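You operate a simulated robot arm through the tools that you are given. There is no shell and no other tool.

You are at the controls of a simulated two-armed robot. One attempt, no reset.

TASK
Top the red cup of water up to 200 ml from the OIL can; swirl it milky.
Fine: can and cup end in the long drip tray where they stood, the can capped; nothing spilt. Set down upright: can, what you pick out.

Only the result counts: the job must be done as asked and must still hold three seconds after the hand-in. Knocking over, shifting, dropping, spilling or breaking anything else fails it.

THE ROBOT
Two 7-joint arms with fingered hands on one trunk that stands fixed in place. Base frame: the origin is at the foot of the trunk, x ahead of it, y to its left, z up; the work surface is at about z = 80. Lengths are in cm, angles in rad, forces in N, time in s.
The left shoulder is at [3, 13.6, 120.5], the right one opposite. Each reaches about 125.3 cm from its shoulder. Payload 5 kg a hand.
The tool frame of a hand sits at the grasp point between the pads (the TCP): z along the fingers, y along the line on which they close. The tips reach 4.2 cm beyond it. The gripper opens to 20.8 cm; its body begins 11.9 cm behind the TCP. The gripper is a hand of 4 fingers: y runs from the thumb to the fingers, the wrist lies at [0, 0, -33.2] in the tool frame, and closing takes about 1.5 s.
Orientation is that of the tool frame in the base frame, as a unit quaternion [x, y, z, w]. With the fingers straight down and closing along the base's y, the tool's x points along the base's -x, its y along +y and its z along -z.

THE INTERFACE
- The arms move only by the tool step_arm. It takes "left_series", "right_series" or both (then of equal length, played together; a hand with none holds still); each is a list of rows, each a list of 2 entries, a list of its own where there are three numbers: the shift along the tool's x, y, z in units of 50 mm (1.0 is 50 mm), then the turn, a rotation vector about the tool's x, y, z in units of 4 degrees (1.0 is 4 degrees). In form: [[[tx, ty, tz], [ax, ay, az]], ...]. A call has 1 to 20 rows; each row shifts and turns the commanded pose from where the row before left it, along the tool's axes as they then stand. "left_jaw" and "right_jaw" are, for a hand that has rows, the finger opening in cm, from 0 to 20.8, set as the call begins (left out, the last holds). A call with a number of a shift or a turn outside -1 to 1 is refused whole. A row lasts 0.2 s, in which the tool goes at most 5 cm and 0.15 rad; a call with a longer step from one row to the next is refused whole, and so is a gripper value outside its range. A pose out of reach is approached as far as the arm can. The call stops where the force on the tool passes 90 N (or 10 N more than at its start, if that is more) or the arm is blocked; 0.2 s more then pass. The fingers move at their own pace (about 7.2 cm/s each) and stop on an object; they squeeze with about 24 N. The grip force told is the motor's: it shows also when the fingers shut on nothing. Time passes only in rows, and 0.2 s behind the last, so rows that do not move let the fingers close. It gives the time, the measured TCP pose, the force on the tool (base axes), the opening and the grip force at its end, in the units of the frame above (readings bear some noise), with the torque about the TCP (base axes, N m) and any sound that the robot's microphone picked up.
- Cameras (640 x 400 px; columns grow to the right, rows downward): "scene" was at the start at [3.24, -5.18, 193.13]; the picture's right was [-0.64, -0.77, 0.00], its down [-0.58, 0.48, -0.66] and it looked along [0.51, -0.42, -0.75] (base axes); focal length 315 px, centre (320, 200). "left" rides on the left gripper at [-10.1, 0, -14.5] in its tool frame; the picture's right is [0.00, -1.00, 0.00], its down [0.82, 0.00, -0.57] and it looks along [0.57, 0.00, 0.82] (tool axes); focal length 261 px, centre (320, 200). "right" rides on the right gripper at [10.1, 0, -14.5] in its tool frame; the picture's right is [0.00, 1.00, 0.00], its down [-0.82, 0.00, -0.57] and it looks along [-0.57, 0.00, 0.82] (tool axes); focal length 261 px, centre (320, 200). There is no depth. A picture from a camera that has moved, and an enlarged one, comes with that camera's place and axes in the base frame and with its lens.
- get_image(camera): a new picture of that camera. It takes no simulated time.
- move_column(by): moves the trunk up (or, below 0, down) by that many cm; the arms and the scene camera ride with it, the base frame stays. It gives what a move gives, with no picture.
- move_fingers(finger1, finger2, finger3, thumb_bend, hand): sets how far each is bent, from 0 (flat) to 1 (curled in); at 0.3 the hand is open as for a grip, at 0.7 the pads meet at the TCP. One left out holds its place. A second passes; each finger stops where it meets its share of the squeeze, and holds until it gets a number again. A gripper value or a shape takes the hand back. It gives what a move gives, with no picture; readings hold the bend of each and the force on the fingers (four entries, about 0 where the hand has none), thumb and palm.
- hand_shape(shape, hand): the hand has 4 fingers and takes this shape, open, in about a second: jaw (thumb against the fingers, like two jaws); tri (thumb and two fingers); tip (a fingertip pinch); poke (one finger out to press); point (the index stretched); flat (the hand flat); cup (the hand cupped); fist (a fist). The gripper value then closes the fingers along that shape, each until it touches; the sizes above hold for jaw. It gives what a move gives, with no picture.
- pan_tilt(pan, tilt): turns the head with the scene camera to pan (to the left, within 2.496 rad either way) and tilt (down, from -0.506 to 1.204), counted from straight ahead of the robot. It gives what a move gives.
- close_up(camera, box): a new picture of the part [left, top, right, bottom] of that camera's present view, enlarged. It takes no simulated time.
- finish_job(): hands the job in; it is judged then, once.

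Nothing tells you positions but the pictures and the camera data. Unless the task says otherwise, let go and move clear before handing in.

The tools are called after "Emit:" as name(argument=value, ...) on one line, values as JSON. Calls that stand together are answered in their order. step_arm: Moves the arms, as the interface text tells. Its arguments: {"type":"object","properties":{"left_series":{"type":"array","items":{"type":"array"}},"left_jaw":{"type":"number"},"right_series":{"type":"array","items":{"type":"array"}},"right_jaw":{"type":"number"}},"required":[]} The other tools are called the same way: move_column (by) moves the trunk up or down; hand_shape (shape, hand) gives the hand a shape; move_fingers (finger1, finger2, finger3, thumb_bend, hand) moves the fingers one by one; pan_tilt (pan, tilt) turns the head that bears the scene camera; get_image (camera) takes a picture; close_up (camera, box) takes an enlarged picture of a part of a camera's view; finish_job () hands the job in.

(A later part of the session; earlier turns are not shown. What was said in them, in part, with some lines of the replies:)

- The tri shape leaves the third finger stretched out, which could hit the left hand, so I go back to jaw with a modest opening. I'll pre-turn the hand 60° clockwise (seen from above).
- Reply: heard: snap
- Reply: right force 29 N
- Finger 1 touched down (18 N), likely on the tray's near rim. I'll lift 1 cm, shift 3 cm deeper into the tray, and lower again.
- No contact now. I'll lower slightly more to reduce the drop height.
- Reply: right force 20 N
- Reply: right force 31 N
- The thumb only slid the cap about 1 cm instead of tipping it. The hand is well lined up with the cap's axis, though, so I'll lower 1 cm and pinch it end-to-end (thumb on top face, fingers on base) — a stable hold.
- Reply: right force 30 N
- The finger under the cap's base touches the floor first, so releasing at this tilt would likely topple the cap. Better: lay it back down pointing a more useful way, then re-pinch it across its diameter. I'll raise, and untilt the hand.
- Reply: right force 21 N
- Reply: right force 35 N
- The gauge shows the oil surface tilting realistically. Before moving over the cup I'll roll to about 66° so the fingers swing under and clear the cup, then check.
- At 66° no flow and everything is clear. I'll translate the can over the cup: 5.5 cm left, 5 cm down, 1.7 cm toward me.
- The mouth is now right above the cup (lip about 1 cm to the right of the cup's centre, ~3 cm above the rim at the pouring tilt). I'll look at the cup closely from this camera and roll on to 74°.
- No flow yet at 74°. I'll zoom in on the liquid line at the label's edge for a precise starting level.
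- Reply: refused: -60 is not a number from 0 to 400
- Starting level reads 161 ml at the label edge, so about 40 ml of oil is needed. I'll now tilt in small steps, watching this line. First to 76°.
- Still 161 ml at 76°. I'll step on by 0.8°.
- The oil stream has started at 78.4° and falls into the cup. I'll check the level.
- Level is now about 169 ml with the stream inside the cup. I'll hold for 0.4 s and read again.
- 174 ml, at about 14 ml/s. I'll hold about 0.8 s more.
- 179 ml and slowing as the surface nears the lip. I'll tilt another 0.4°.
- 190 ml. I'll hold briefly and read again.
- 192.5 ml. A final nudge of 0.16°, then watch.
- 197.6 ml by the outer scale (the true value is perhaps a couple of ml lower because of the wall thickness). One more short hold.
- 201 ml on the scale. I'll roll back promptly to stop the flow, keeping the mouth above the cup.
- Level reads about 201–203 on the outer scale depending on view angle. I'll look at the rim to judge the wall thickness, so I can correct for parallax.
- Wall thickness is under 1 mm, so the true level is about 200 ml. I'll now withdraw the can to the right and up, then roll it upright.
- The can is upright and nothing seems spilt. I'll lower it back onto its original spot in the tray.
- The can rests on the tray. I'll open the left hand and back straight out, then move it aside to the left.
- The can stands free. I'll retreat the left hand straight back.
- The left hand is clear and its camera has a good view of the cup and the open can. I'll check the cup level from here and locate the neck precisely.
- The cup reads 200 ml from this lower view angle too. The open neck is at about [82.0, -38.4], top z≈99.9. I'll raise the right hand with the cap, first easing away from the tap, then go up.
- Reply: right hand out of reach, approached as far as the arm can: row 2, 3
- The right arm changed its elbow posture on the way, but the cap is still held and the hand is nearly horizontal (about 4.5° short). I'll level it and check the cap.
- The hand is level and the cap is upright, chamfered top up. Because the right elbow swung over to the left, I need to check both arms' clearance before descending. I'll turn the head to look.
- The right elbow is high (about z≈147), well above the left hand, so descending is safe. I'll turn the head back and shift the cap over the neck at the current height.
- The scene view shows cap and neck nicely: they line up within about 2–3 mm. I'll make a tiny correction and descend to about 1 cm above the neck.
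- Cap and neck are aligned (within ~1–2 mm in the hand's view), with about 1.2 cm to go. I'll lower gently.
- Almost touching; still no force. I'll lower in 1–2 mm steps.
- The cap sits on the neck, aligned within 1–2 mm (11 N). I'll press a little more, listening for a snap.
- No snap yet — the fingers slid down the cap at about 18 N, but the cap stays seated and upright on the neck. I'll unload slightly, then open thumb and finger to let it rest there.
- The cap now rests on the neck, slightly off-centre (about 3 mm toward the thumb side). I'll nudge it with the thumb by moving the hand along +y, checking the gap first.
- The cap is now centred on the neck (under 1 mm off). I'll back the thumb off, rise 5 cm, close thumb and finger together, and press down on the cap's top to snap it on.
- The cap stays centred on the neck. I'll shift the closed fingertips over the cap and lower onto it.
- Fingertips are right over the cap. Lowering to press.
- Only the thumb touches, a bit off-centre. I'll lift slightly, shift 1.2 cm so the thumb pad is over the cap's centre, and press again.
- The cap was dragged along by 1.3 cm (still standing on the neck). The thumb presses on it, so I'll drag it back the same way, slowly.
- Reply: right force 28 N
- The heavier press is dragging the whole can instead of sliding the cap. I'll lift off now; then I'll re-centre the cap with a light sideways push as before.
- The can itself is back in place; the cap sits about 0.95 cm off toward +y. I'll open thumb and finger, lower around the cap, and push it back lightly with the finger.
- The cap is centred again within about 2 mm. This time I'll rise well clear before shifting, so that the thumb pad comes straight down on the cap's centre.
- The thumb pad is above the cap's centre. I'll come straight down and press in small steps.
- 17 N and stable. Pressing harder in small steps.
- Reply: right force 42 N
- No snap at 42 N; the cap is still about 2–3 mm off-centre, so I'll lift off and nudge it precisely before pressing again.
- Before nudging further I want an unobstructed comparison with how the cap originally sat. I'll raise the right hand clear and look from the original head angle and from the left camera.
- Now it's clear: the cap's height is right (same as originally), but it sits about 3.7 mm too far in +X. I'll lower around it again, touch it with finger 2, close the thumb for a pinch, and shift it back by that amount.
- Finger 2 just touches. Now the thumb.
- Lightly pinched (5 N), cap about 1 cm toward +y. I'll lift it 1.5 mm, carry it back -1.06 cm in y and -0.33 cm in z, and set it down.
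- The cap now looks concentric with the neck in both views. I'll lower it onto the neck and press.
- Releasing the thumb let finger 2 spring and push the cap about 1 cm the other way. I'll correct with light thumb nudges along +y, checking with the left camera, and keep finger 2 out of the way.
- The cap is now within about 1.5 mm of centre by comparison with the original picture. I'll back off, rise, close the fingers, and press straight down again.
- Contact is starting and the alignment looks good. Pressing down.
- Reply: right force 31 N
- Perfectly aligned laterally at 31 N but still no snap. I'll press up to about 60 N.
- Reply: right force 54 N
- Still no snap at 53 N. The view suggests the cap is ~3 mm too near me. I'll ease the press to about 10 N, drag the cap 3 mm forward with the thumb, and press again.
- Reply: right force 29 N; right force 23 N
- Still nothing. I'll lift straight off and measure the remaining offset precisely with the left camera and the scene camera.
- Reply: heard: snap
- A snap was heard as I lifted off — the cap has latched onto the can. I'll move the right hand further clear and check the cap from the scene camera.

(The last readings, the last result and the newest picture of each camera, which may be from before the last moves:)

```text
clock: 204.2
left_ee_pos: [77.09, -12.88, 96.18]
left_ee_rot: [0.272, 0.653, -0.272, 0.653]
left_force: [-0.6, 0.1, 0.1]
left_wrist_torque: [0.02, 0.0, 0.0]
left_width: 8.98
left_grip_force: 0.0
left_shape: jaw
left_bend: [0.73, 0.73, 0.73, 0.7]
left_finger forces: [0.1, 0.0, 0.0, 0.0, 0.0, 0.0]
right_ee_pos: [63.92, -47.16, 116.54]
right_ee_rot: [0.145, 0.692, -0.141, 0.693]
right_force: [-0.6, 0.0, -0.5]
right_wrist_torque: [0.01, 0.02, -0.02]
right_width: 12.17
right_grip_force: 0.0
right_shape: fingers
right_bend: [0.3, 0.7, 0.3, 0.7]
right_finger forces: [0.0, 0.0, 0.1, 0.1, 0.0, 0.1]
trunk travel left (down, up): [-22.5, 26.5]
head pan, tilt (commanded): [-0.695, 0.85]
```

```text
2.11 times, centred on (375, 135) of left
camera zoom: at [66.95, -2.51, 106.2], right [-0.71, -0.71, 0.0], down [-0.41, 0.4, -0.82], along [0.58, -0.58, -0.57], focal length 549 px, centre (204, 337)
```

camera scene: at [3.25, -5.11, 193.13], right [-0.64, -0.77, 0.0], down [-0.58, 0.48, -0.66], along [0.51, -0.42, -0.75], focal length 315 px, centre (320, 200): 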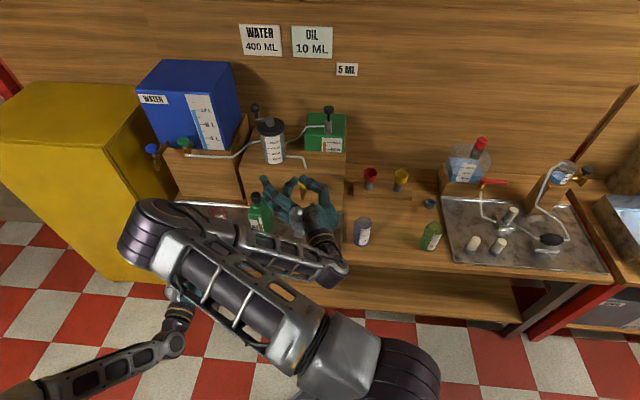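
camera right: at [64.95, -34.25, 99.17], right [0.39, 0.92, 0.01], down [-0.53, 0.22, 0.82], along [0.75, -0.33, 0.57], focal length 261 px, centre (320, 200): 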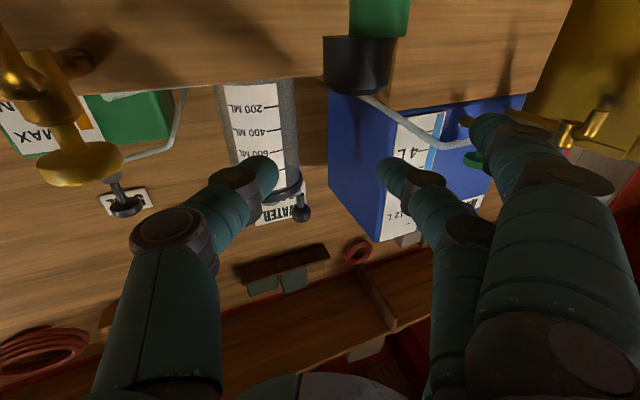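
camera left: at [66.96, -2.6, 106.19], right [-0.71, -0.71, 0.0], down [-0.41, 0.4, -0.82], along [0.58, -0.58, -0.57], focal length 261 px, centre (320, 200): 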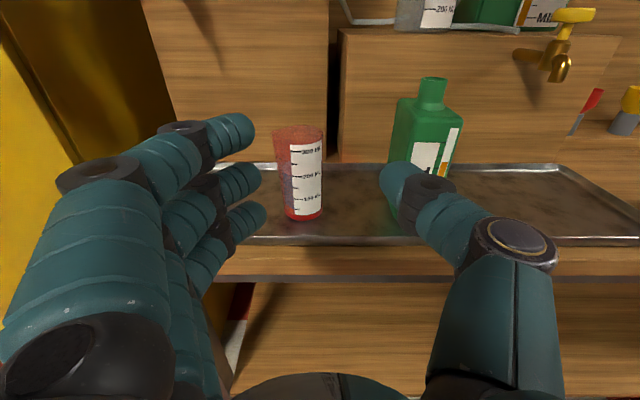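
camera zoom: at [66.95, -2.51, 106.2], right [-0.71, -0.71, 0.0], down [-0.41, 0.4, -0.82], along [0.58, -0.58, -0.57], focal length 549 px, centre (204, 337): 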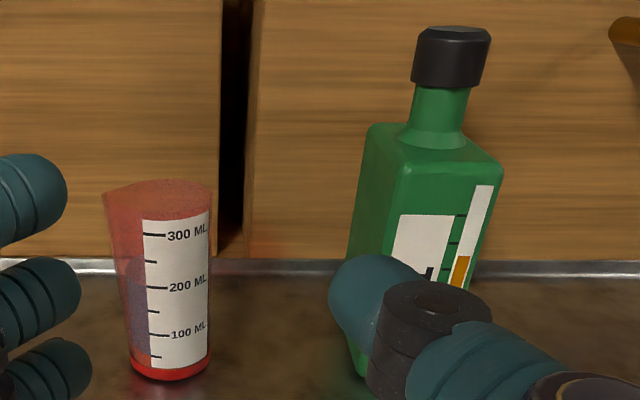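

The can looks exactly as at the start, capped and in place. Now the cup: I'll bring the left hand in line with it (s≈-48.2, z≈88.5), still in front of the tray.

Emit:
step_arm(left_series=[[[0.3, 0.1, 0.1], [0, 0, 0]], [[0.4, 0.16, 0.1], [0, 0, 0]], [[0.4, 0.16, 0.1], [0, 0, 0]], [[0.4, 0.12, 0.1], [0, 0, 0]], [[0, 0, 0], [0, 0, 0]]], left_jaw=9)

Emit:
get_image(camera="left")

Emit:
close_up(camera="left", box=[240, 60, 420, 190])

```text
clock: 205.4
left_ee_pos: [80.54, -12.68, 88.55]
left_ee_rot: [0.271, 0.653, -0.27, 0.653]
left_force: [-0.1, 0.2, -0.6]
left_wrist_torque: [-0.02, 0.01, 0.02]
left_width: 9.0
left_grip_force: 0.2
left_shape: jaw
left_bend: [0.73, 0.73, 0.73, 0.7]
left_finger forces: [0.0, 0.1, 0.1, 0.0, 0.0, 0.1]
right_ee_pos: [63.89, -47.15, 116.51]
right_ee_rot: [0.144, 0.692, -0.139, 0.693]
right_force: [-0.9, -0.9, -0.5]
right_wrist_torque: [0.0, 0.05, 0.01]
right_width: 12.21
right_grip_force: 0.0
right_shape: fingers
right_bend: [0.3, 0.7, 0.3, 0.7]
right_finger forces: [0.0, 0.0, 0.0, 0.0, 0.0, 0.1]
trunk travel left (down, up): [-22.5, 26.5]
head pan, tilt (commanded): [-0.695, 0.85]
```

```text
taken
camera left: at [70.34, -2.23, 98.75], right [-0.71, -0.71, 0.0], down [-0.41, 0.4, -0.82], along [0.58, -0.58, -0.57], focal length 261 px, centre (320, 200)
```

left: 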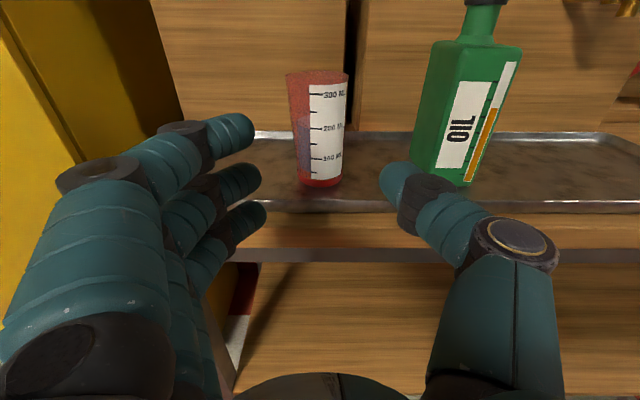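

```text
3.08 times, centred on (330, 125) of left
camera zoom: at [70.34, -2.23, 98.75], right [-0.71, -0.71, 0.0], down [-0.41, 0.4, -0.82], along [0.58, -0.58, -0.57], focal length 802 px, centre (289, 431)
```

zoom: 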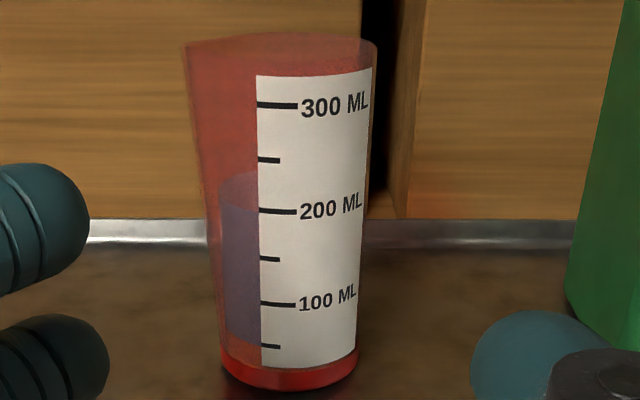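

The cup is centred in the hand and reads 200 ml. I'll advance around it.

Emit:
step_arm(left_series=[[[0, 0.03, 0.4], [0, 0, 0]], [[0, 0, 0.4], [0, 0, 0]], [[0, 0, 0.4], [0, 0, 0]], [[0, 0, 0.4], [0, 0, 0]], [[0, 0, 0.4], [0, 0, 0]], [[0, 0, 0.4], [0, 0, 0]], [[0, 0, 0.4], [0, 0, 0]], [[0, 0, 0.4], [0, 0, 0]], [[0, 0, 0], [0, 0, 0]]])

Emit:
get_image(camera="left")

```text
clock: 207.4
left_ee_pos: [92.06, -23.67, 88.55]
left_ee_rot: [0.27, 0.654, -0.27, 0.654]
left_force: [-0.2, 0.9, -0.1]
left_wrist_torque: [0.02, 0.0, 0.0]
left_width: 8.95
left_grip_force: 0.0
left_shape: jaw
left_bend: [0.73, 0.73, 0.73, 0.7]
left_finger forces: [0.0, 0.1, 0.0, 0.0, 0.1, 0.1]
right_ee_pos: [63.82, -47.15, 116.62]
right_ee_rot: [0.144, 0.692, -0.139, 0.693]
right_force: [0.0, 1.2, -0.6]
right_wrist_torque: [0.04, 0.03, -0.02]
right_width: 12.18
right_grip_force: 0.0
right_shape: fingers
right_bend: [0.3, 0.7, 0.3, 0.7]
right_finger forces: [0.0, 0.1, 0.0, 0.0, 0.0, 0.1]
trunk travel left (down, up): [-22.5, 26.5]
head pan, tilt (commanded): [-0.695, 0.85]
```

```text
taken
camera left: at [81.81, -13.34, 98.75], right [-0.71, -0.71, 0.01], down [-0.41, 0.4, -0.82], along [0.58, -0.58, -0.57], focal length 261 px, centre (320, 200)
```

left: 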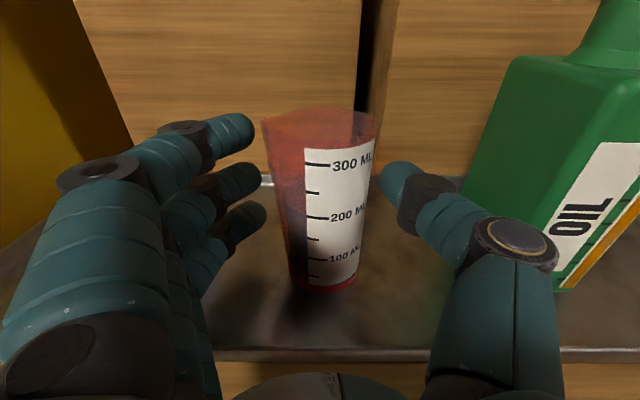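

Fingers and thumb flank the cup. Closing on it.

Emit:
step_arm(left_series=[[[0, -0.03, 0], [0, 0, 0]], [[0, 0, 0], [0, 0, 0]], [[0, 0, 0], [0, 0, 0]], [[0, 0, 0], [0, 0, 0]], [[0, 0, 0], [0, 0, 0]], [[0, 0, 0], [0, 0, 0]]], left_jaw=4.5)

Emit:
get_image(camera="left")

```text
clock: 208.8
left_ee_pos: [91.88, -23.81, 88.56]
left_ee_rot: [0.271, 0.653, -0.271, 0.653]
left_force: [0.6, -1.7, 0.9]
left_wrist_torque: [-0.04, 0.0, 0.0]
left_width: 4.94
left_grip_force: 24.7
left_shape: jaw
left_bend: [0.73, 0.73, 0.73, 0.71]
left_finger forces: [6.6, 6.5, 6.4, 0.1, 19.8, 0.1]
right_ee_pos: [63.87, -47.22, 116.41]
right_ee_rot: [0.145, 0.692, -0.14, 0.693]
right_force: [-0.8, 0.2, 0.1]
right_wrist_torque: [0.0, -0.01, 0.03]
right_width: 12.2
right_grip_force: 0.0
right_shape: fingers
right_bend: [0.3, 0.7, 0.3, 0.7]
right_finger forces: [0.0, 0.0, 0.0, 0.1, 0.0, 0.1]
trunk travel left (down, up): [-22.5, 26.5]
head pan, tilt (commanded): [-0.695, 0.85]
```

```text
taken
camera left: at [81.67, -13.54, 98.77], right [-0.71, -0.71, 0.0], down [-0.41, 0.4, -0.82], along [0.58, -0.58, -0.57], focal length 261 px, centre (320, 200)
```

left: 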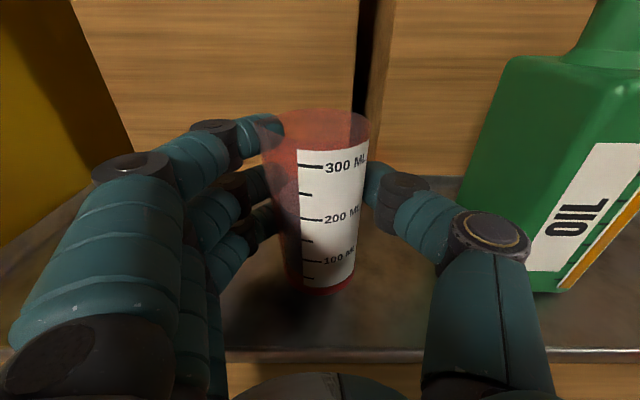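

Gripped, but the pads are about 1 cm short of the cup's middle. I'll reopen, move 1 cm further in, and close again for a safer hold.

Emit:
step_arm(left_series=[[[0, 0, 0], [0, 0, 0]], [[0, 0, 0], [0, 0, 0]], [[0, 0, 0], [0, 0, 0]]], left_jaw=8.5)

Emit:
step_arm(left_series=[[[0, 0, 0.1], [0, 0, 0]], [[0, 0, 0.1], [0, 0, 0]], [[0, 0, 0], [0, 0, 0]]])

Emit:
step_arm(left_series=[[[0, 0, 0], [0, 0, 0]], [[0, 0, 0], [0, 0, 0]], [[0, 0, 0], [0, 0, 0]], [[0, 0, 0], [0, 0, 0]], [[0, 0, 0], [0, 0, 0]]], left_jaw=4.5)

Emit:
get_image(camera="left")

```text
clock: 209.6
left_ee_pos: [91.84, -23.76, 88.6]
left_ee_rot: [0.271, 0.654, -0.271, 0.653]
left_force: [0.3, -0.4, 0.5]
left_wrist_torque: [0.02, 0.01, 0.01]
left_width: 8.39
left_grip_force: 0.1
left_shape: jaw
left_bend: [0.73, 0.73, 0.73, 0.7]
left_finger forces: [0.0, 0.0, 0.0, 0.0, 0.0, 0.0]
right_ee_pos: [63.79, -47.32, 116.37]
right_ee_rot: [0.144, 0.692, -0.139, 0.693]
right_force: [0.4, -0.3, 0.6]
right_wrist_torque: [-0.02, 0.02, 0.0]
right_width: 12.2
right_grip_force: 0.0
right_shape: fingers
right_bend: [0.3, 0.7, 0.3, 0.7]
right_finger forces: [0.0, 0.1, 0.0, 0.0, 0.1, 0.0]
trunk travel left (down, up): [-22.5, 26.5]
head pan, tilt (commanded): [-0.695, 0.85]
```

```text
clock: 210.4
left_ee_pos: [92.56, -24.61, 88.6]
left_ee_rot: [0.27, 0.653, -0.27, 0.654]
left_force: [0.9, -0.4, 0.7]
left_wrist_torque: [-0.03, -0.03, 0.03]
left_width: 8.44
left_grip_force: 0.0
left_shape: jaw
left_bend: [0.73, 0.73, 0.73, 0.7]
left_finger forces: [0.0, 0.1, 0.1, 0.0, 0.0, 0.0]
right_ee_pos: [63.84, -47.29, 116.51]
right_ee_rot: [0.145, 0.692, -0.139, 0.693]
right_force: [-0.2, 0.4, 0.0]
right_wrist_torque: [-0.02, 0.03, 0.03]
right_width: 12.19
right_grip_force: 0.0
right_shape: fingers
right_bend: [0.3, 0.7, 0.3, 0.7]
right_finger forces: [0.1, 0.1, 0.1, 0.0, 0.0, 0.1]
trunk travel left (down, up): [-22.5, 26.5]
head pan, tilt (commanded): [-0.695, 0.85]
```

```text
clock: 211.6
left_ee_pos: [92.53, -24.47, 88.57]
left_ee_rot: [0.271, 0.653, -0.271, 0.654]
left_force: [0.1, 0.2, 0.1]
left_wrist_torque: [0.01, -0.01, 0.0]
left_width: 4.56
left_grip_force: 0.1
left_shape: jaw
left_bend: [0.73, 0.73, 0.73, 0.7]
left_finger forces: [0.1, 0.0, 0.1, 0.0, 0.0, 0.0]
right_ee_pos: [63.87, -47.23, 116.67]
right_ee_rot: [0.145, 0.692, -0.14, 0.693]
right_force: [0.8, 0.4, 0.2]
right_wrist_torque: [-0.01, -0.02, 0.01]
right_width: 12.21
right_grip_force: 0.1
right_shape: fingers
right_bend: [0.3, 0.7, 0.3, 0.7]
right_finger forces: [0.0, 0.0, 0.0, 0.0, 0.0, 0.0]
trunk travel left (down, up): [-22.5, 26.5]
head pan, tilt (commanded): [-0.695, 0.85]
```

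```text
taken
camera left: at [82.34, -14.25, 98.74], right [-0.71, -0.71, 0.0], down [-0.41, 0.4, -0.82], along [0.58, -0.58, -0.57], focal length 261 px, centre (320, 200)
```

left: 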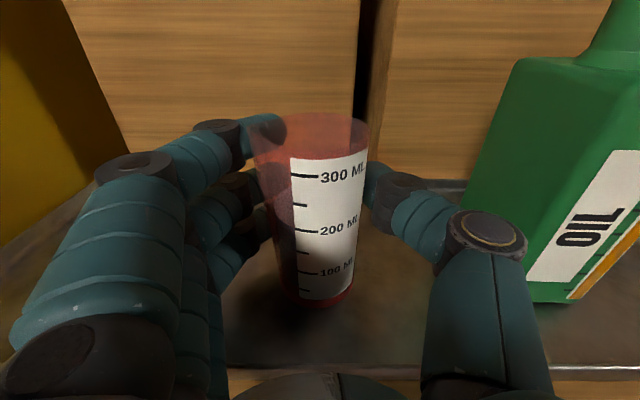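

At this depth the curved fingers leave more room, so they haven't touched yet. I'll close further.

Emit:
step_arm(left_series=[[[0, 0, 0], [0, 0, 0]], [[0, 0, 0], [0, 0, 0]], [[0, 0, 0], [0, 0, 0]], [[0, 0, 0], [0, 0, 0]], [[0, 0, 0], [0, 0, 0]]], left_jaw=2.5)

Emit:
get_image(camera="left")

```text
clock: 212.8
left_ee_pos: [92.41, -24.57, 88.58]
left_ee_rot: [0.271, 0.653, -0.271, 0.653]
left_force: [0.0, 0.7, 0.4]
left_wrist_torque: [0.01, -0.02, 0.0]
left_width: 1.18
left_grip_force: 23.9
left_shape: jaw
left_bend: [0.72, 0.72, 0.72, 0.73]
left_finger forces: [5.7, 5.7, 6.3, 0.0, 18.0, 0.0]
right_ee_pos: [63.97, -47.14, 116.36]
right_ee_rot: [0.145, 0.692, -0.141, 0.693]
right_force: [0.3, 0.3, 0.5]
right_wrist_torque: [0.02, -0.02, 0.04]
right_width: 12.2
right_grip_force: 0.0
right_shape: fingers
right_bend: [0.3, 0.7, 0.3, 0.7]
right_finger forces: [0.0, 0.0, 0.0, 0.0, 0.0, 0.0]
trunk travel left (down, up): [-22.5, 26.5]
head pan, tilt (commanded): [-0.695, 0.85]
```

```text
taken
camera left: at [82.34, -14.25, 98.74], right [-0.71, -0.71, 0.0], down [-0.41, 0.4, -0.82], along [0.58, -0.58, -0.57], focal length 261 px, centre (320, 200)
```

left: 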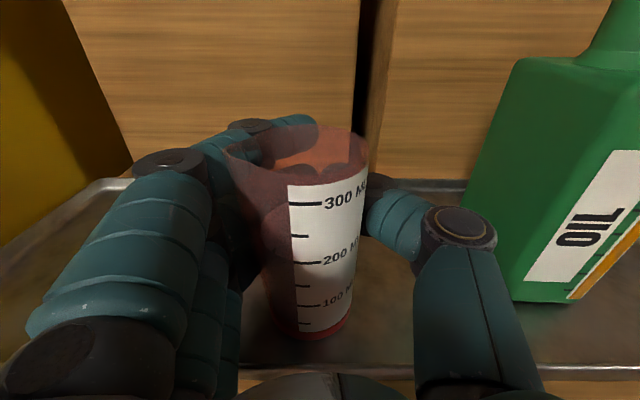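

The fingers now wrap behind the cup (it slid about 2 cm toward me in the tray; I'll set it back on its spot later). I'll lift it gently 5 cm, with a small shift left away from the can.

Emit:
step_arm(left_series=[[[-0.06, 0, 0], [0, 0, 0]], [[-0.1, 0, 0], [0, 0, 0]], [[-0.16, 0, 0], [0, 0, 0]], [[-0.2, 0, 0], [0, 0, 0]], [[-0.2, 0.1, 0], [0, 0, 0]], [[-0.16, 0.2, 0], [0, 0, 0]], [[-0.1, 0.2, 0], [0, 0, 0]], [[-0.05, 0.15, 0], [0, 0, 0]], [[0, 0.08, 0], [0, 0, 0]], [[0, 0, 0], [0, 0, 0]]])

Emit:
get_image(camera="left")

Emit:
get_image(camera="scene")

```text
clock: 215.0
left_ee_pos: [95.1, -21.87, 93.71]
left_ee_rot: [0.27, 0.653, -0.271, 0.653]
left_force: [-0.5, 1.1, -2.3]
left_wrist_torque: [-0.05, -0.03, 0.0]
left_width: 1.15
left_grip_force: 23.6
left_shape: jaw
left_bend: [0.72, 0.72, 0.72, 0.73]
left_finger forces: [5.7, 5.8, 6.2, 0.0, 18.4, 0.0]
right_ee_pos: [63.72, -47.27, 116.6]
right_ee_rot: [0.144, 0.692, -0.14, 0.693]
right_force: [-0.3, 0.2, 0.1]
right_wrist_torque: [0.05, 0.0, 0.0]
right_width: 12.19
right_grip_force: 0.1
right_shape: fingers
right_bend: [0.3, 0.7, 0.3, 0.7]
right_finger forces: [0.0, 0.0, 0.1, 0.1, 0.0, 0.1]
trunk travel left (down, up): [-22.5, 26.5]
head pan, tilt (commanded): [-0.695, 0.85]
```

```text
taken
camera left: at [84.93, -11.66, 103.86], right [-0.71, -0.71, 0.0], down [-0.41, 0.4, -0.82], along [0.58, -0.58, -0.57], focal length 261 px, centre (320, 200)
```

left: 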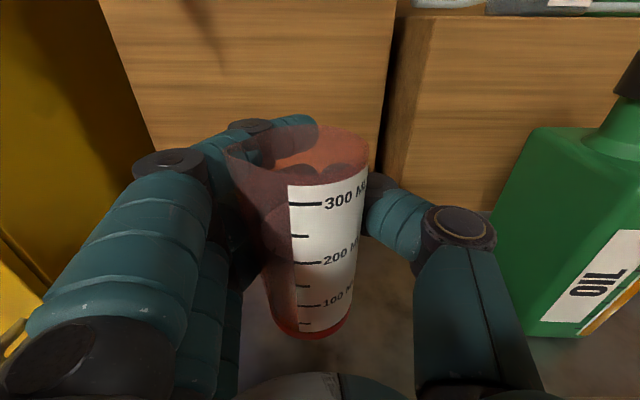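

```text
taken
camera scene: at [3.28, -5.17, 193.13], right [-0.64, -0.77, 0.0], down [-0.58, 0.48, -0.66], along [0.51, -0.42, -0.75], focal length 315 px, centre (320, 200)
```

scene: 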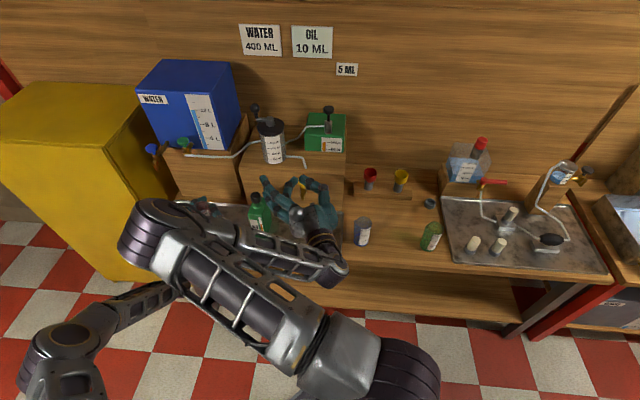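

The cup is lifted steadily (about 2.3 N). I'll start swirling it in gentle horizontal circles: radius 2 cm, about 1 s per turn.

Emit:
step_arm(left_series=[[[0, 0.276, 0.38], [0, 0, 0]], [[0, 0.447, -0.145], [0, 0, 0]], [[0, 0, -0.47], [0, 0, 0]], [[0, -0.447, -0.145], [0, 0, 0]], [[0, -0.276, 0.38], [0, 0, 0]], [[0, 0.276, 0.38], [0, 0, 0]], [[0, 0.447, -0.145], [0, 0, 0]], [[0, 0, -0.47], [0, 0, 0]], [[0, -0.447, -0.145], [0, 0, 0]], [[0, -0.276, 0.38], [0, 0, 0]], [[0, 0.276, 0.38], [0, 0, 0]], [[0, 0.447, -0.145], [0, 0, 0]], [[0, 0, -0.47], [0, 0, 0]], [[0, -0.447, -0.145], [0, 0, 0]], [[0, -0.276, 0.38], [0, 0, 0]]])

Emit:
get_image(camera="left")

Emit:
close_up(camera="left", box=[210, 100, 390, 350])

Emit:
close_up(camera="scene", box=[185, 185, 235, 235])

```text
clock: 218.2
left_ee_pos: [95.11, -21.96, 93.67]
left_ee_rot: [0.271, 0.654, -0.269, 0.653]
left_force: [0.6, 0.7, -3.2]
left_wrist_torque: [-0.05, -0.04, -0.09]
left_width: 1.16
left_grip_force: 23.8
left_shape: jaw
left_bend: [0.72, 0.72, 0.72, 0.73]
left_finger forces: [5.8, 5.8, 6.3, 0.0, 18.3, 0.0]
right_ee_pos: [63.9, -47.3, 116.41]
right_ee_rot: [0.146, 0.692, -0.14, 0.693]
right_force: [-0.2, -0.5, 0.4]
right_wrist_torque: [0.0, -0.05, 0.09]
right_width: 12.2
right_grip_force: 0.1
right_shape: fingers
right_bend: [0.3, 0.7, 0.3, 0.7]
right_finger forces: [0.1, 0.2, 0.0, 0.0, 0.1, 0.0]
trunk travel left (down, up): [-22.5, 26.5]
head pan, tilt (commanded): [-0.695, 0.85]
```

```text
taken
camera left: at [84.98, -11.75, 103.91], right [-0.71, -0.71, 0.0], down [-0.41, 0.4, -0.82], along [0.58, -0.58, -0.57], focal length 261 px, centre (320, 200)
```

left: 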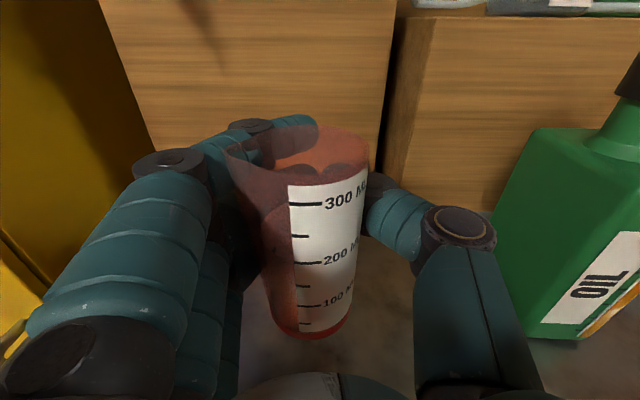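

```text
1.60 times, centred on (300, 225) of left
camera zoom: at [84.98, -11.75, 103.91], right [-0.71, -0.71, 0.0], down [-0.41, 0.4, -0.82], along [0.58, -0.58, -0.57], focal length 417 px, centre (352, 160)
```

zoom: 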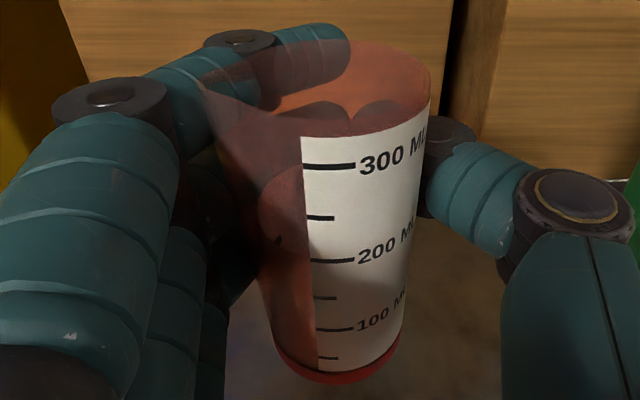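

```text
8.00 times, centred on (210, 210) of scene
camera zoom: at [3.33, -5.28, 193.12], right [-0.64, -0.77, 0.0], down [-0.58, 0.48, -0.66], along [0.51, -0.42, -0.75], focal length 2520 px, centre (1200, 120)
```

zoom: 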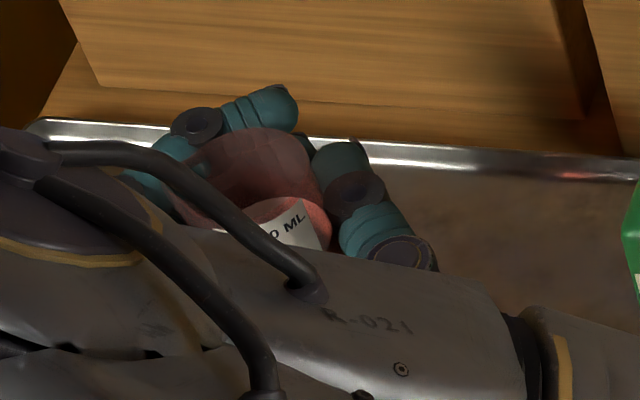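

The liquid's look has begun to change (from clear violet to pinkish). I'll swirl on a bit more briskly, radius 2.5 cm, four turns.

Emit:
step_arm(left_series=[[[0, 0.3, 0.41], [0, 0, 0]], [[0, 0.52, -0.17], [0, 0, 0]], [[0, 0, -0.58], [0, 0, 0]], [[0, -0.56, -0.18], [0, 0, 0]], [[0, -0.345, 0.475], [0, 0, 0]], [[0, 0.345, 0.475], [0, 0, 0]], [[0, 0.56, -0.18], [0, 0, 0]], [[0, 0, -0.59], [0, 0, 0]], [[0, -0.56, -0.18], [0, 0, 0]], [[0, -0.345, 0.475], [0, 0, 0]], [[0, 0.345, 0.475], [0, 0, 0]], [[0, 0.56, -0.18], [0, 0, 0]], [[0, 0, -0.59], [0, 0, 0]], [[0, -0.56, -0.18], [0, 0, 0]], [[0, -0.345, 0.475], [0, 0, 0]], [[0, 0.3, 0.41], [0, 0, 0]], [[0, 0.45, -0.14], [0, 0, 0]], [[0, 0, -0.47], [0, 0, 0]], [[0, -0.447, -0.145], [0, 0, 0]], [[0, -0.222, 0.32], [0, 0, 0]]])

Emit:
close_up(camera="left", box=[210, 100, 390, 350])

Emit:
close_up(camera="scene", box=[185, 185, 235, 235])

```text
clock: 222.4
left_ee_pos: [94.84, -21.84, 93.62]
left_ee_rot: [0.27, 0.653, -0.271, 0.654]
left_force: [0.8, 0.9, -2.3]
left_wrist_torque: [-0.05, 0.01, -0.07]
left_width: 1.13
left_grip_force: 24.2
left_shape: jaw
left_bend: [0.72, 0.72, 0.72, 0.73]
left_finger forces: [5.7, 5.7, 6.4, 0.1, 18.4, 0.1]
right_ee_pos: [63.91, -47.23, 116.48]
right_ee_rot: [0.145, 0.692, -0.14, 0.693]
right_force: [0.6, 0.3, 0.1]
right_wrist_torque: [0.0, -0.05, 0.04]
right_width: 12.21
right_grip_force: 0.0
right_shape: fingers
right_bend: [0.3, 0.7, 0.3, 0.7]
right_finger forces: [0.1, 0.0, 0.0, 0.0, 0.0, 0.0]
trunk travel left (down, up): [-22.5, 26.5]
head pan, tilt (commanded): [-0.695, 0.85]
```

```text
1.60 times, centred on (300, 225) of left
camera zoom: at [84.65, -11.61, 103.78], right [-0.71, -0.71, 0.0], down [-0.41, 0.4, -0.82], along [0.58, -0.58, -0.57], focal length 417 px, centre (352, 160)
```

zoom: 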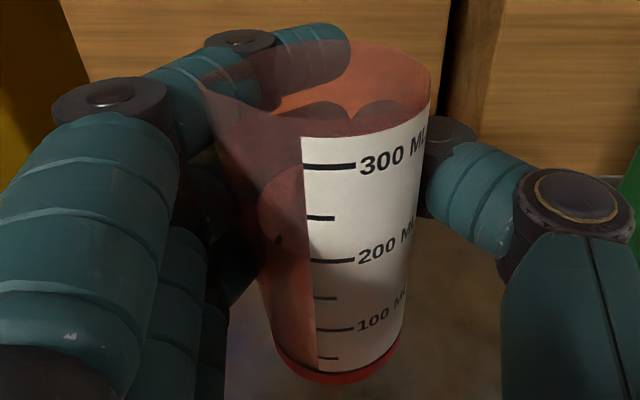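

```text
8.00 times, centred on (210, 210) of scene
camera zoom: at [3.33, -5.24, 193.12], right [-0.64, -0.77, 0.0], down [-0.58, 0.48, -0.66], along [0.51, -0.42, -0.75], focal length 2520 px, centre (1200, 120)
```

zoom: 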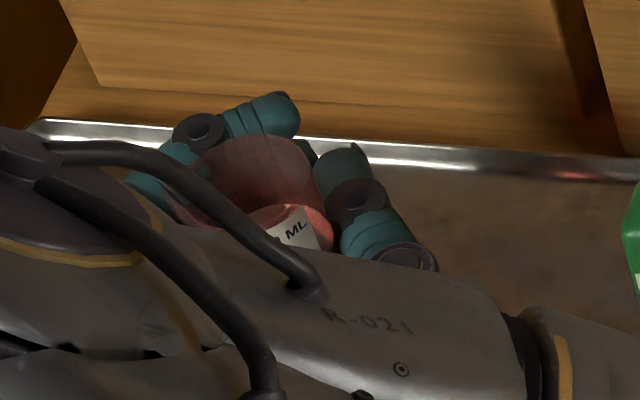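

The liquid now looks opaque pinkish-white through the red cup. I'll do another round to be sure, then inspect it well.

Emit:
step_arm(left_series=[[[0, 0.3, 0.41], [0, 0, 0]], [[0, 0.54, -0.175], [0, 0, 0]], [[0, 0, -0.6], [0, 0, 0]], [[0, -0.58, -0.19], [0, 0, 0]], [[0, -0.36, 0.495], [0, 0, 0]], [[0, 0.36, 0.495], [0, 0, 0]], [[0, 0.58, -0.19], [0, 0, 0]], [[0, 0, -0.61], [0, 0, 0]], [[0, -0.58, -0.19], [0, 0, 0]], [[0, -0.36, 0.495], [0, 0, 0]], [[0, 0.36, 0.495], [0, 0, 0]], [[0, 0.58, -0.19], [0, 0, 0]], [[0, 0, -0.61], [0, 0, 0]], [[0, -0.58, -0.19], [0, 0, 0]], [[0, -0.36, 0.495], [0, 0, 0]], [[0, 0.3, 0.41], [0, 0, 0]], [[0, 0.45, -0.14], [0, 0, 0]], [[0, 0, -0.47], [0, 0, 0]], [[0, -0.447, -0.145], [0, 0, 0]], [[0, -0.203, 0.3], [0, 0, 0]]])

Emit:
get_image(camera="left")

Emit:
close_up(camera="scene", box=[190, 190, 230, 230])

```text
clock: 226.6
left_ee_pos: [94.53, -21.48, 93.69]
left_ee_rot: [0.271, 0.654, -0.27, 0.653]
left_force: [0.9, 0.5, -3.5]
left_wrist_torque: [-0.05, -0.02, -0.08]
left_width: 1.13
left_grip_force: 23.6
left_shape: jaw
left_bend: [0.72, 0.72, 0.72, 0.73]
left_finger forces: [5.6, 5.5, 6.2, 0.0, 18.1, 0.1]
right_ee_pos: [63.95, -47.21, 116.51]
right_ee_rot: [0.145, 0.692, -0.141, 0.693]
right_force: [0.7, -0.3, -0.9]
right_wrist_torque: [-0.02, -0.03, 0.01]
right_width: 12.23
right_grip_force: 0.0
right_shape: fingers
right_bend: [0.3, 0.7, 0.3, 0.7]
right_finger forces: [0.0, 0.1, 0.0, 0.1, 0.0, 0.1]
trunk travel left (down, up): [-22.5, 26.5]
head pan, tilt (commanded): [-0.695, 0.85]
```

```text
taken
camera left: at [84.3, -11.17, 103.87], right [-0.71, -0.71, 0.0], down [-0.41, 0.4, -0.82], along [0.58, -0.58, -0.57], focal length 261 px, centre (320, 200)
```

left: 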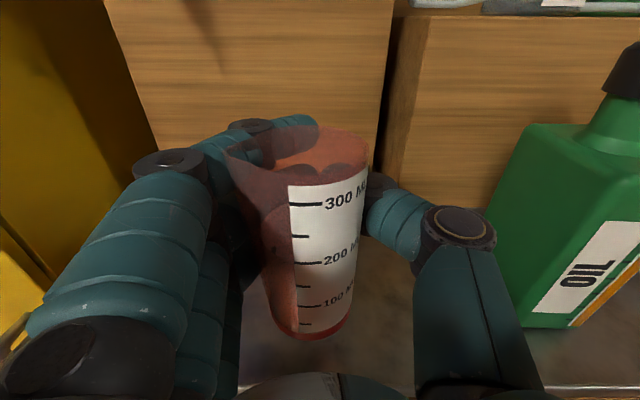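

```text
10.00 times, centred on (210, 210) of scene
camera zoom: at [3.33, -5.23, 193.12], right [-0.64, -0.77, 0.0], down [-0.58, 0.48, -0.66], along [0.51, -0.42, -0.75], focal length 3150 px, centre (1420, 100)
```

zoom: 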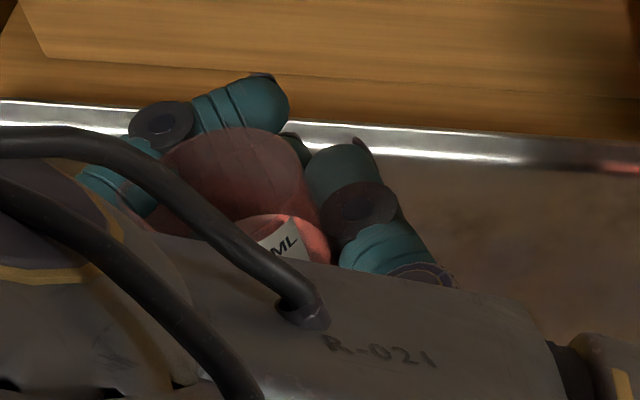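

It looks milky. I'll carry the cup back over its original spot and lower it.

Emit:
step_arm(left_series=[[[0, -0.06, 0.04], [0, 0, 0]], [[0, -0.13, 0.09], [0, 0, 0]], [[0, -0.18, 0.12], [0, 0, 0]], [[0, -0.18, 0.12], [0, 0, 0]], [[0, -0.16, 0.1], [0, 0, 0]], [[0, -0.1, 0.06], [0, 0, 0]], [[0, -0.04, 0.03], [0, 0, 0]], [[0.1, 0, 0], [0, 0, 0]], [[0.2, 0, 0], [0, 0, 0]], [[0.2, 0, 0], [0, 0, 0]], [[0.2, 0, 0], [0, 0, 0]], [[0.14, 0, 0], [0, 0, 0]], [[0.08, 0, 0], [0, 0, 0]], [[0, 0, 0], [0, 0, 0]]])

Emit:
get_image(camera="left")

```text
clock: 229.6
left_ee_pos: [93.51, -26.47, 89.12]
left_ee_rot: [0.272, 0.653, -0.272, 0.653]
left_force: [-0.1, 0.8, -2.1]
left_wrist_torque: [-0.04, -0.05, 0.01]
left_width: 1.12
left_grip_force: 24.0
left_shape: jaw
left_bend: [0.72, 0.72, 0.72, 0.73]
left_finger forces: [5.7, 5.5, 6.1, 0.0, 18.0, 0.0]
right_ee_pos: [63.94, -47.2, 116.42]
right_ee_rot: [0.146, 0.692, -0.141, 0.693]
right_force: [0.0, 0.7, -0.7]
right_wrist_torque: [0.01, 0.03, -0.02]
right_width: 12.23
right_grip_force: 0.0
right_shape: fingers
right_bend: [0.3, 0.7, 0.3, 0.7]
right_finger forces: [0.1, 0.1, 0.1, 0.0, 0.0, 0.0]
trunk travel left (down, up): [-22.5, 26.5]
head pan, tilt (commanded): [-0.695, 0.85]
```

```text
taken
camera left: at [83.3, -16.12, 99.31], right [-0.71, -0.71, 0.0], down [-0.41, 0.4, -0.82], along [0.58, -0.58, -0.57], focal length 261 px, centre (320, 200)
```

left: 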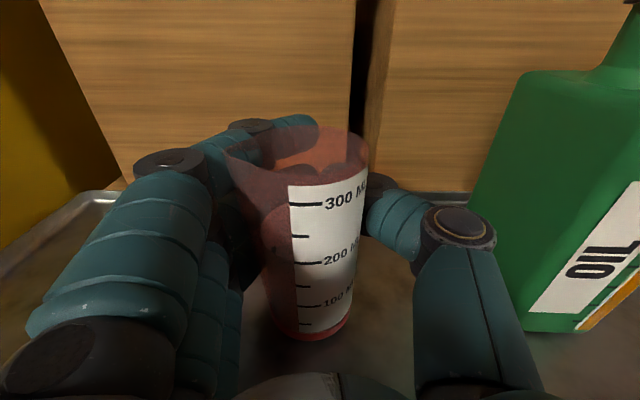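

Right over the spot. Final small steps down.

Emit:
step_arm(left_series=[[[0.04, 0, 0], [0, 0, 0]], [[0.03, 0, 0], [0, 0, 0]], [[0.02, 0, 0], [0, 0, 0]], [[0, 0, 0], [0, 0, 0]]])

```text
clock: 230.6
left_ee_pos: [93.45, -26.51, 88.72]
left_ee_rot: [0.271, 0.653, -0.271, 0.653]
left_force: [0.1, -0.8, -3.0]
left_wrist_torque: [-0.08, -0.1, 0.04]
left_width: 1.11
left_grip_force: 24.2
left_shape: jaw
left_bend: [0.72, 0.72, 0.72, 0.73]
left_finger forces: [5.6, 5.4, 6.1, 0.1, 18.0, 0.1]
right_ee_pos: [63.83, -47.22, 116.48]
right_ee_rot: [0.145, 0.692, -0.139, 0.693]
right_force: [-0.1, -0.1, -0.1]
right_wrist_torque: [0.01, -0.02, -0.01]
right_width: 12.18
right_grip_force: 0.1
right_shape: fingers
right_bend: [0.3, 0.7, 0.3, 0.7]
right_finger forces: [0.0, 0.1, 0.0, 0.0, 0.0, 0.0]
trunk travel left (down, up): [-22.5, 26.5]
head pan, tilt (commanded): [-0.695, 0.85]
```

Emit:
step_arm(left_series=[[[0.02, 0, 0], [0, 0, 0]], [[0.02, 0, 0], [0, 0, 0]], [[0, 0, 0], [0, 0, 0]]])

```text
clock: 231.4
left_ee_pos: [93.48, -26.36, 88.68]
left_ee_rot: [0.27, 0.653, -0.271, 0.654]
left_force: [0.4, -0.8, 5.5]
left_wrist_torque: [0.06, -0.08, -0.03]
left_width: 1.08
left_grip_force: 24.0
left_shape: jaw
left_bend: [0.72, 0.72, 0.72, 0.73]
left_finger forces: [5.4, 5.5, 6.4, 0.1, 17.8, 0.0]
right_ee_pos: [63.79, -47.3, 116.57]
right_ee_rot: [0.144, 0.692, -0.139, 0.693]
right_force: [-1.2, -0.1, 0.6]
right_wrist_torque: [-0.04, 0.01, 0.0]
right_width: 12.2
right_grip_force: 0.2
right_shape: fingers
right_bend: [0.3, 0.7, 0.3, 0.7]
right_finger forces: [0.0, 0.0, 0.1, 0.0, 0.0, 0.0]
trunk travel left (down, up): [-22.5, 26.5]
head pan, tilt (commanded): [-0.695, 0.85]
```

The cup stands on the tray. Opening the hand.

Emit:
step_arm(left_series=[[[0, 0, 0], [0, 0, 0]], [[0, 0, 0], [0, 0, 0]], [[0, 0, 0], [0, 0, 0]], [[0, 0, 0], [0, 0, 0]], [[0, 0, 0], [0, 0, 0]]], left_jaw=9)

Emit:
get_image(camera="left")

```text
clock: 232.6
left_ee_pos: [93.45, -26.58, 88.35]
left_ee_rot: [0.271, 0.653, -0.271, 0.654]
left_force: [0.0, 0.4, 0.5]
left_wrist_torque: [-0.02, 0.02, 0.01]
left_width: 8.93
left_grip_force: 0.1
left_shape: jaw
left_bend: [0.73, 0.73, 0.73, 0.7]
left_finger forces: [0.1, 0.0, 0.0, 0.0, 0.0, 0.0]
right_ee_pos: [63.81, -47.32, 116.48]
right_ee_rot: [0.145, 0.692, -0.14, 0.693]
right_force: [-0.2, -0.1, 0.6]
right_wrist_torque: [0.0, 0.0, 0.01]
right_width: 12.22
right_grip_force: 0.1
right_shape: fingers
right_bend: [0.3, 0.7, 0.3, 0.7]
right_finger forces: [0.0, 0.0, 0.0, 0.1, 0.1, 0.1]
trunk travel left (down, up): [-22.5, 26.5]
head pan, tilt (commanded): [-0.695, 0.85]
```

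```text
taken
camera left: at [83.27, -16.12, 98.61], right [-0.71, -0.71, 0.0], down [-0.41, 0.4, -0.82], along [0.58, -0.58, -0.57], focal length 261 px, centre (320, 200)
```

left: 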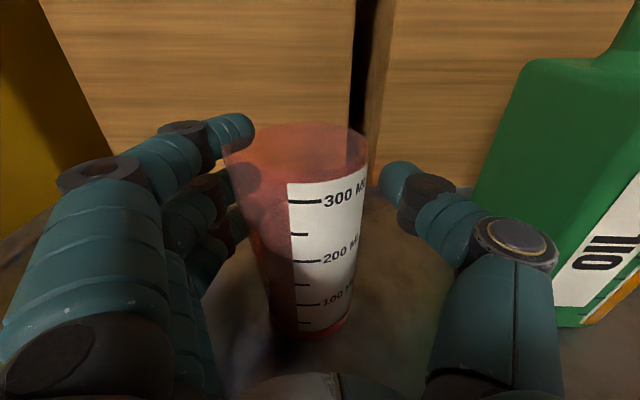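

The cup stands free. It sits slightly toward the fingers, so I'll shift the hand 0.8 cm left and open to 10 cm before backing straight out.

Emit:
step_arm(left_series=[[[0, 0.08, 0], [0, 0, 0]], [[0, 0.08, 0], [0, 0, 0]], [[0, 0, 0], [0, 0, 0]]], left_jaw=10)

Emit:
get_image(camera="left")

```text
clock: 233.4
left_ee_pos: [94.06, -25.96, 88.5]
left_ee_rot: [0.27, 0.653, -0.271, 0.653]
left_force: [0.4, 0.6, 1.1]
left_wrist_torque: [0.0, -0.02, -0.01]
left_width: 9.89
left_grip_force: 0.0
left_shape: jaw
left_bend: [0.73, 0.73, 0.73, 0.7]
left_finger forces: [0.1, 0.0, 0.1, 0.0, 0.0, 0.0]
right_ee_pos: [63.86, -47.12, 116.45]
right_ee_rot: [0.145, 0.692, -0.14, 0.693]
right_force: [0.3, 0.2, 0.5]
right_wrist_torque: [-0.02, 0.0, 0.0]
right_width: 12.19
right_grip_force: 0.0
right_shape: fingers
right_bend: [0.3, 0.7, 0.3, 0.7]
right_finger forces: [0.0, 0.0, 0.0, 0.0, 0.0, 0.0]
trunk travel left (down, up): [-22.5, 26.5]
head pan, tilt (commanded): [-0.695, 0.85]
```

```text
taken
camera left: at [83.86, -15.54, 98.6], right [-0.71, -0.71, 0.0], down [-0.41, 0.4, -0.82], along [0.58, -0.58, -0.57], focal length 261 px, centre (320, 200)
```

left: 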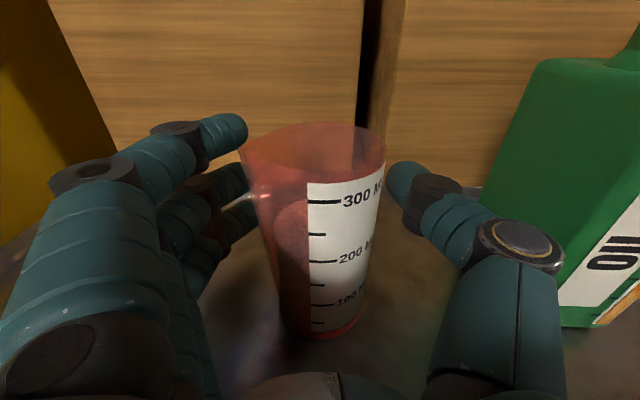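

Clear on both sides. I'll check the liquid up close from here before backing out.

Emit:
close_up(camera="left", box=[235, 120, 395, 345])

Emit:
step_arm(left_series=[[[0, 0, -0.2], [0, 0, 0]], [[0, 0, -0.4], [0, 0, 0]], [[0, 0, -0.5], [0, 0, 0]], [[0, 0, -0.6], [0, 0, 0]], [[0, 0, -0.6], [0, 0, 0]], [[0, 0, -0.6], [0, 0, 0]], [[0, 0, -0.6], [0, 0, 0]], [[0, 0, -0.4], [0, 0, 0]], [[0, 0, 0], [0, 0, 0]]])

Emit:
get_image(camera="left")

Emit:
close_up(camera="left", box=[260, 60, 400, 190])

```text
1.78 times, centred on (315, 232) of left
camera zoom: at [83.86, -15.54, 98.6], right [-0.71, -0.71, 0.0], down [-0.41, 0.4, -0.82], along [0.58, -0.58, -0.57], focal length 463 px, centre (329, 142)
```

zoom: 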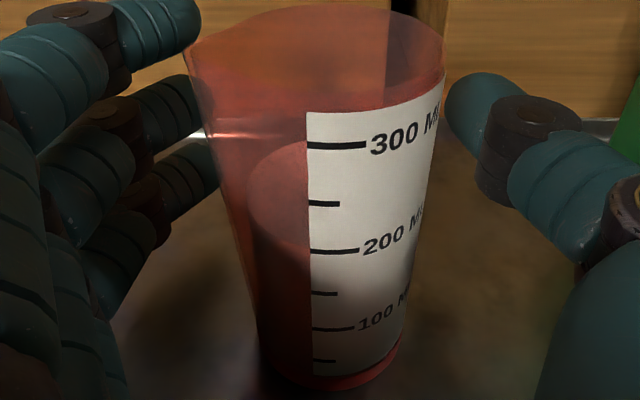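

```text
clock: 235.4
left_ee_pos: [80.27, -11.82, 88.51]
left_ee_rot: [0.271, 0.653, -0.271, 0.653]
left_force: [0.3, -0.4, -0.7]
left_wrist_torque: [0.02, -0.03, 0.01]
left_width: 9.92
left_grip_force: 0.1
left_shape: jaw
left_bend: [0.73, 0.73, 0.73, 0.7]
left_finger forces: [0.0, 0.1, 0.0, 0.0, 0.0, 0.0]
right_ee_pos: [64.0, -47.32, 116.49]
right_ee_rot: [0.145, 0.692, -0.14, 0.693]
right_force: [0.7, 0.5, -0.4]
right_wrist_torque: [-0.02, 0.02, 0.02]
right_width: 12.19
right_grip_force: 0.0
right_shape: fingers
right_bend: [0.3, 0.7, 0.3, 0.7]
right_finger forces: [0.0, 0.0, 0.0, 0.1, 0.0, 0.0]
trunk travel left (down, up): [-22.5, 26.5]
head pan, tilt (commanded): [-0.695, 0.85]
```

```text
taken
camera left: at [70.04, -1.55, 98.67], right [-0.71, -0.71, 0.0], down [-0.41, 0.4, -0.82], along [0.58, -0.58, -0.57], focal length 261 px, centre (320, 200)
```

left: 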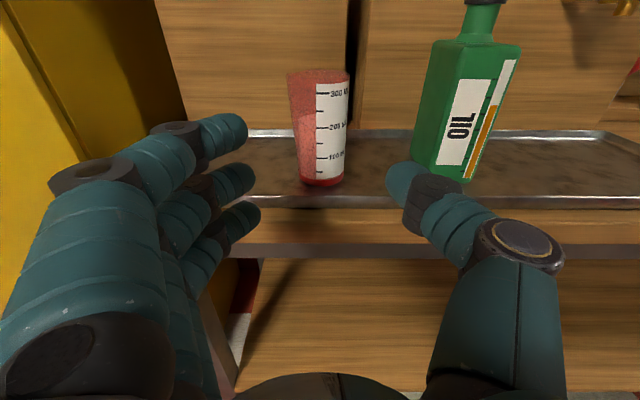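

```text
3.08 times, centred on (330, 125) of left
camera zoom: at [70.04, -1.55, 98.67], right [-0.71, -0.71, 0.0], down [-0.41, 0.4, -0.82], along [0.58, -0.58, -0.57], focal length 802 px, centre (289, 431)
```

zoom: 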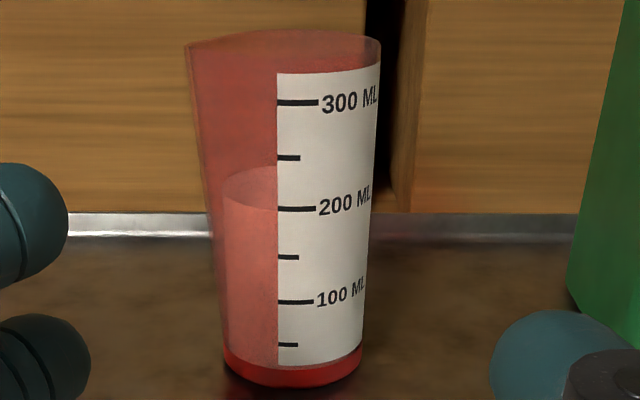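

The cup now holds a uniformly milky liquid right at the 200 ml mark, back on its spot. A last look for spills and the cap before handing in.

Emit:
close_up(camera="left", box=[200, 0, 640, 200])

Emit:
get_image(camera="scene")

Emit:
close_up(camera="left", box=[400, 0, 560, 20])

Emit:
close_up(camera="scene", box=[180, 180, 380, 270])

```text
1.45 times, centred on (420, 100) of left
camera zoom: at [70.04, -1.55, 98.67], right [-0.71, -0.71, 0.0], down [-0.41, 0.4, -0.82], along [0.58, -0.58, -0.57], focal length 379 px, centre (174, 346)
```

zoom: 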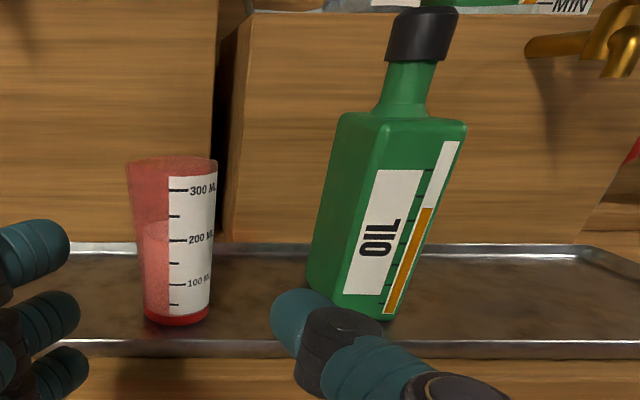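

```text
taken
camera scene: at [3.27, -5.19, 193.13], right [-0.64, -0.77, 0.0], down [-0.58, 0.48, -0.66], along [0.51, -0.42, -0.75], focal length 315 px, centre (320, 200)
```

scene: 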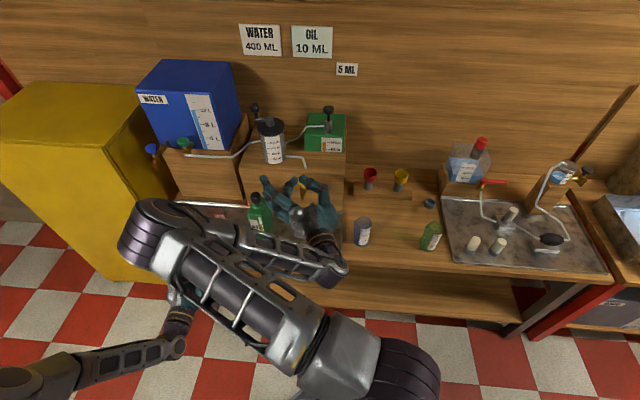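

```text
4.00 times, centred on (480, 10) of left
camera zoom: at [70.04, -1.55, 98.67], right [-0.71, -0.71, 0.0], down [-0.41, 0.4, -0.82], along [0.58, -0.58, -0.57], focal length 1043 px, centre (-320, 960)
```

zoom: 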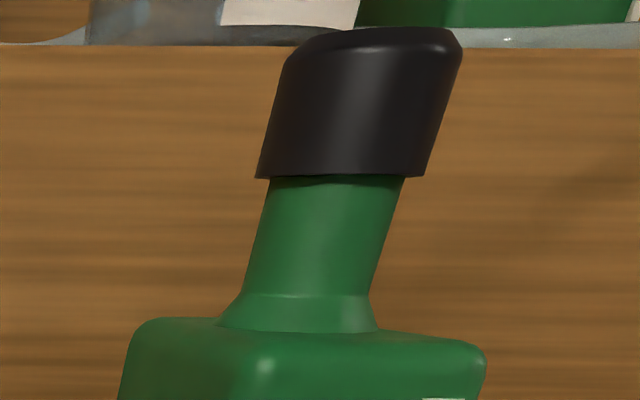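

```text
3.20 times, centred on (280, 225) of scene
camera zoom: at [3.27, -5.19, 193.13], right [-0.64, -0.77, 0.0], down [-0.58, 0.48, -0.66], along [0.51, -0.42, -0.75], focal length 1008 px, centre (448, 120)
```

zoom: 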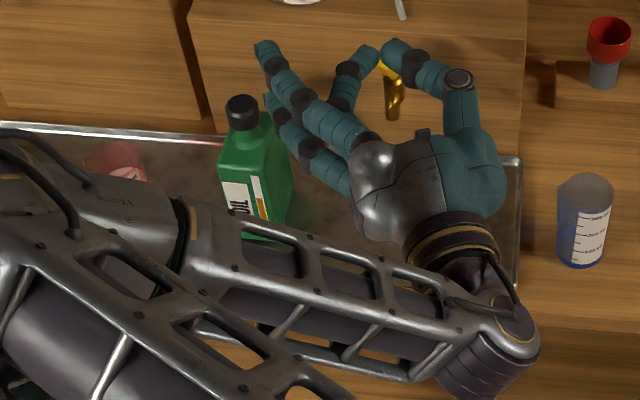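

Everything is in place: the can is capped and upright on its spot, the cup is upright with 200 ml of milky liquid, I see no spill, and both hands are clear. Handing in.

Emit:
finish_job()

```text
The job is handed in.
```

The job is handed in. The red cup was topped up from the OIL can to the 200 ml mark, starting from about 160 ml, and swirled until the liquid turned evenly milky.

- **Cup:** It stands upright in the drip tray, within about half a centimetre of where it was. The level is about 200 ml by the printed scale.
- **Can:** It stands upright on its original spot with the cap back on. It took several tries to centre the cap, and I heard it snap when I finally lifted off. I did not tug on it to check that it holds.
- **Spills:** I saw none in the tray or around it in the last pictures, though the right arm hid part of the tray from the head camera.
- **Contacts along the way:**
  - While handling the cap, one finger pressed on the yellow tap above the tray with about 30 N, and I backed off straight away. I saw no change to the tap.
  - The loose cap was also set down and re-gripped in the right end of the tray before it went back on the can.

Both hands were let go and clear when I handed in.
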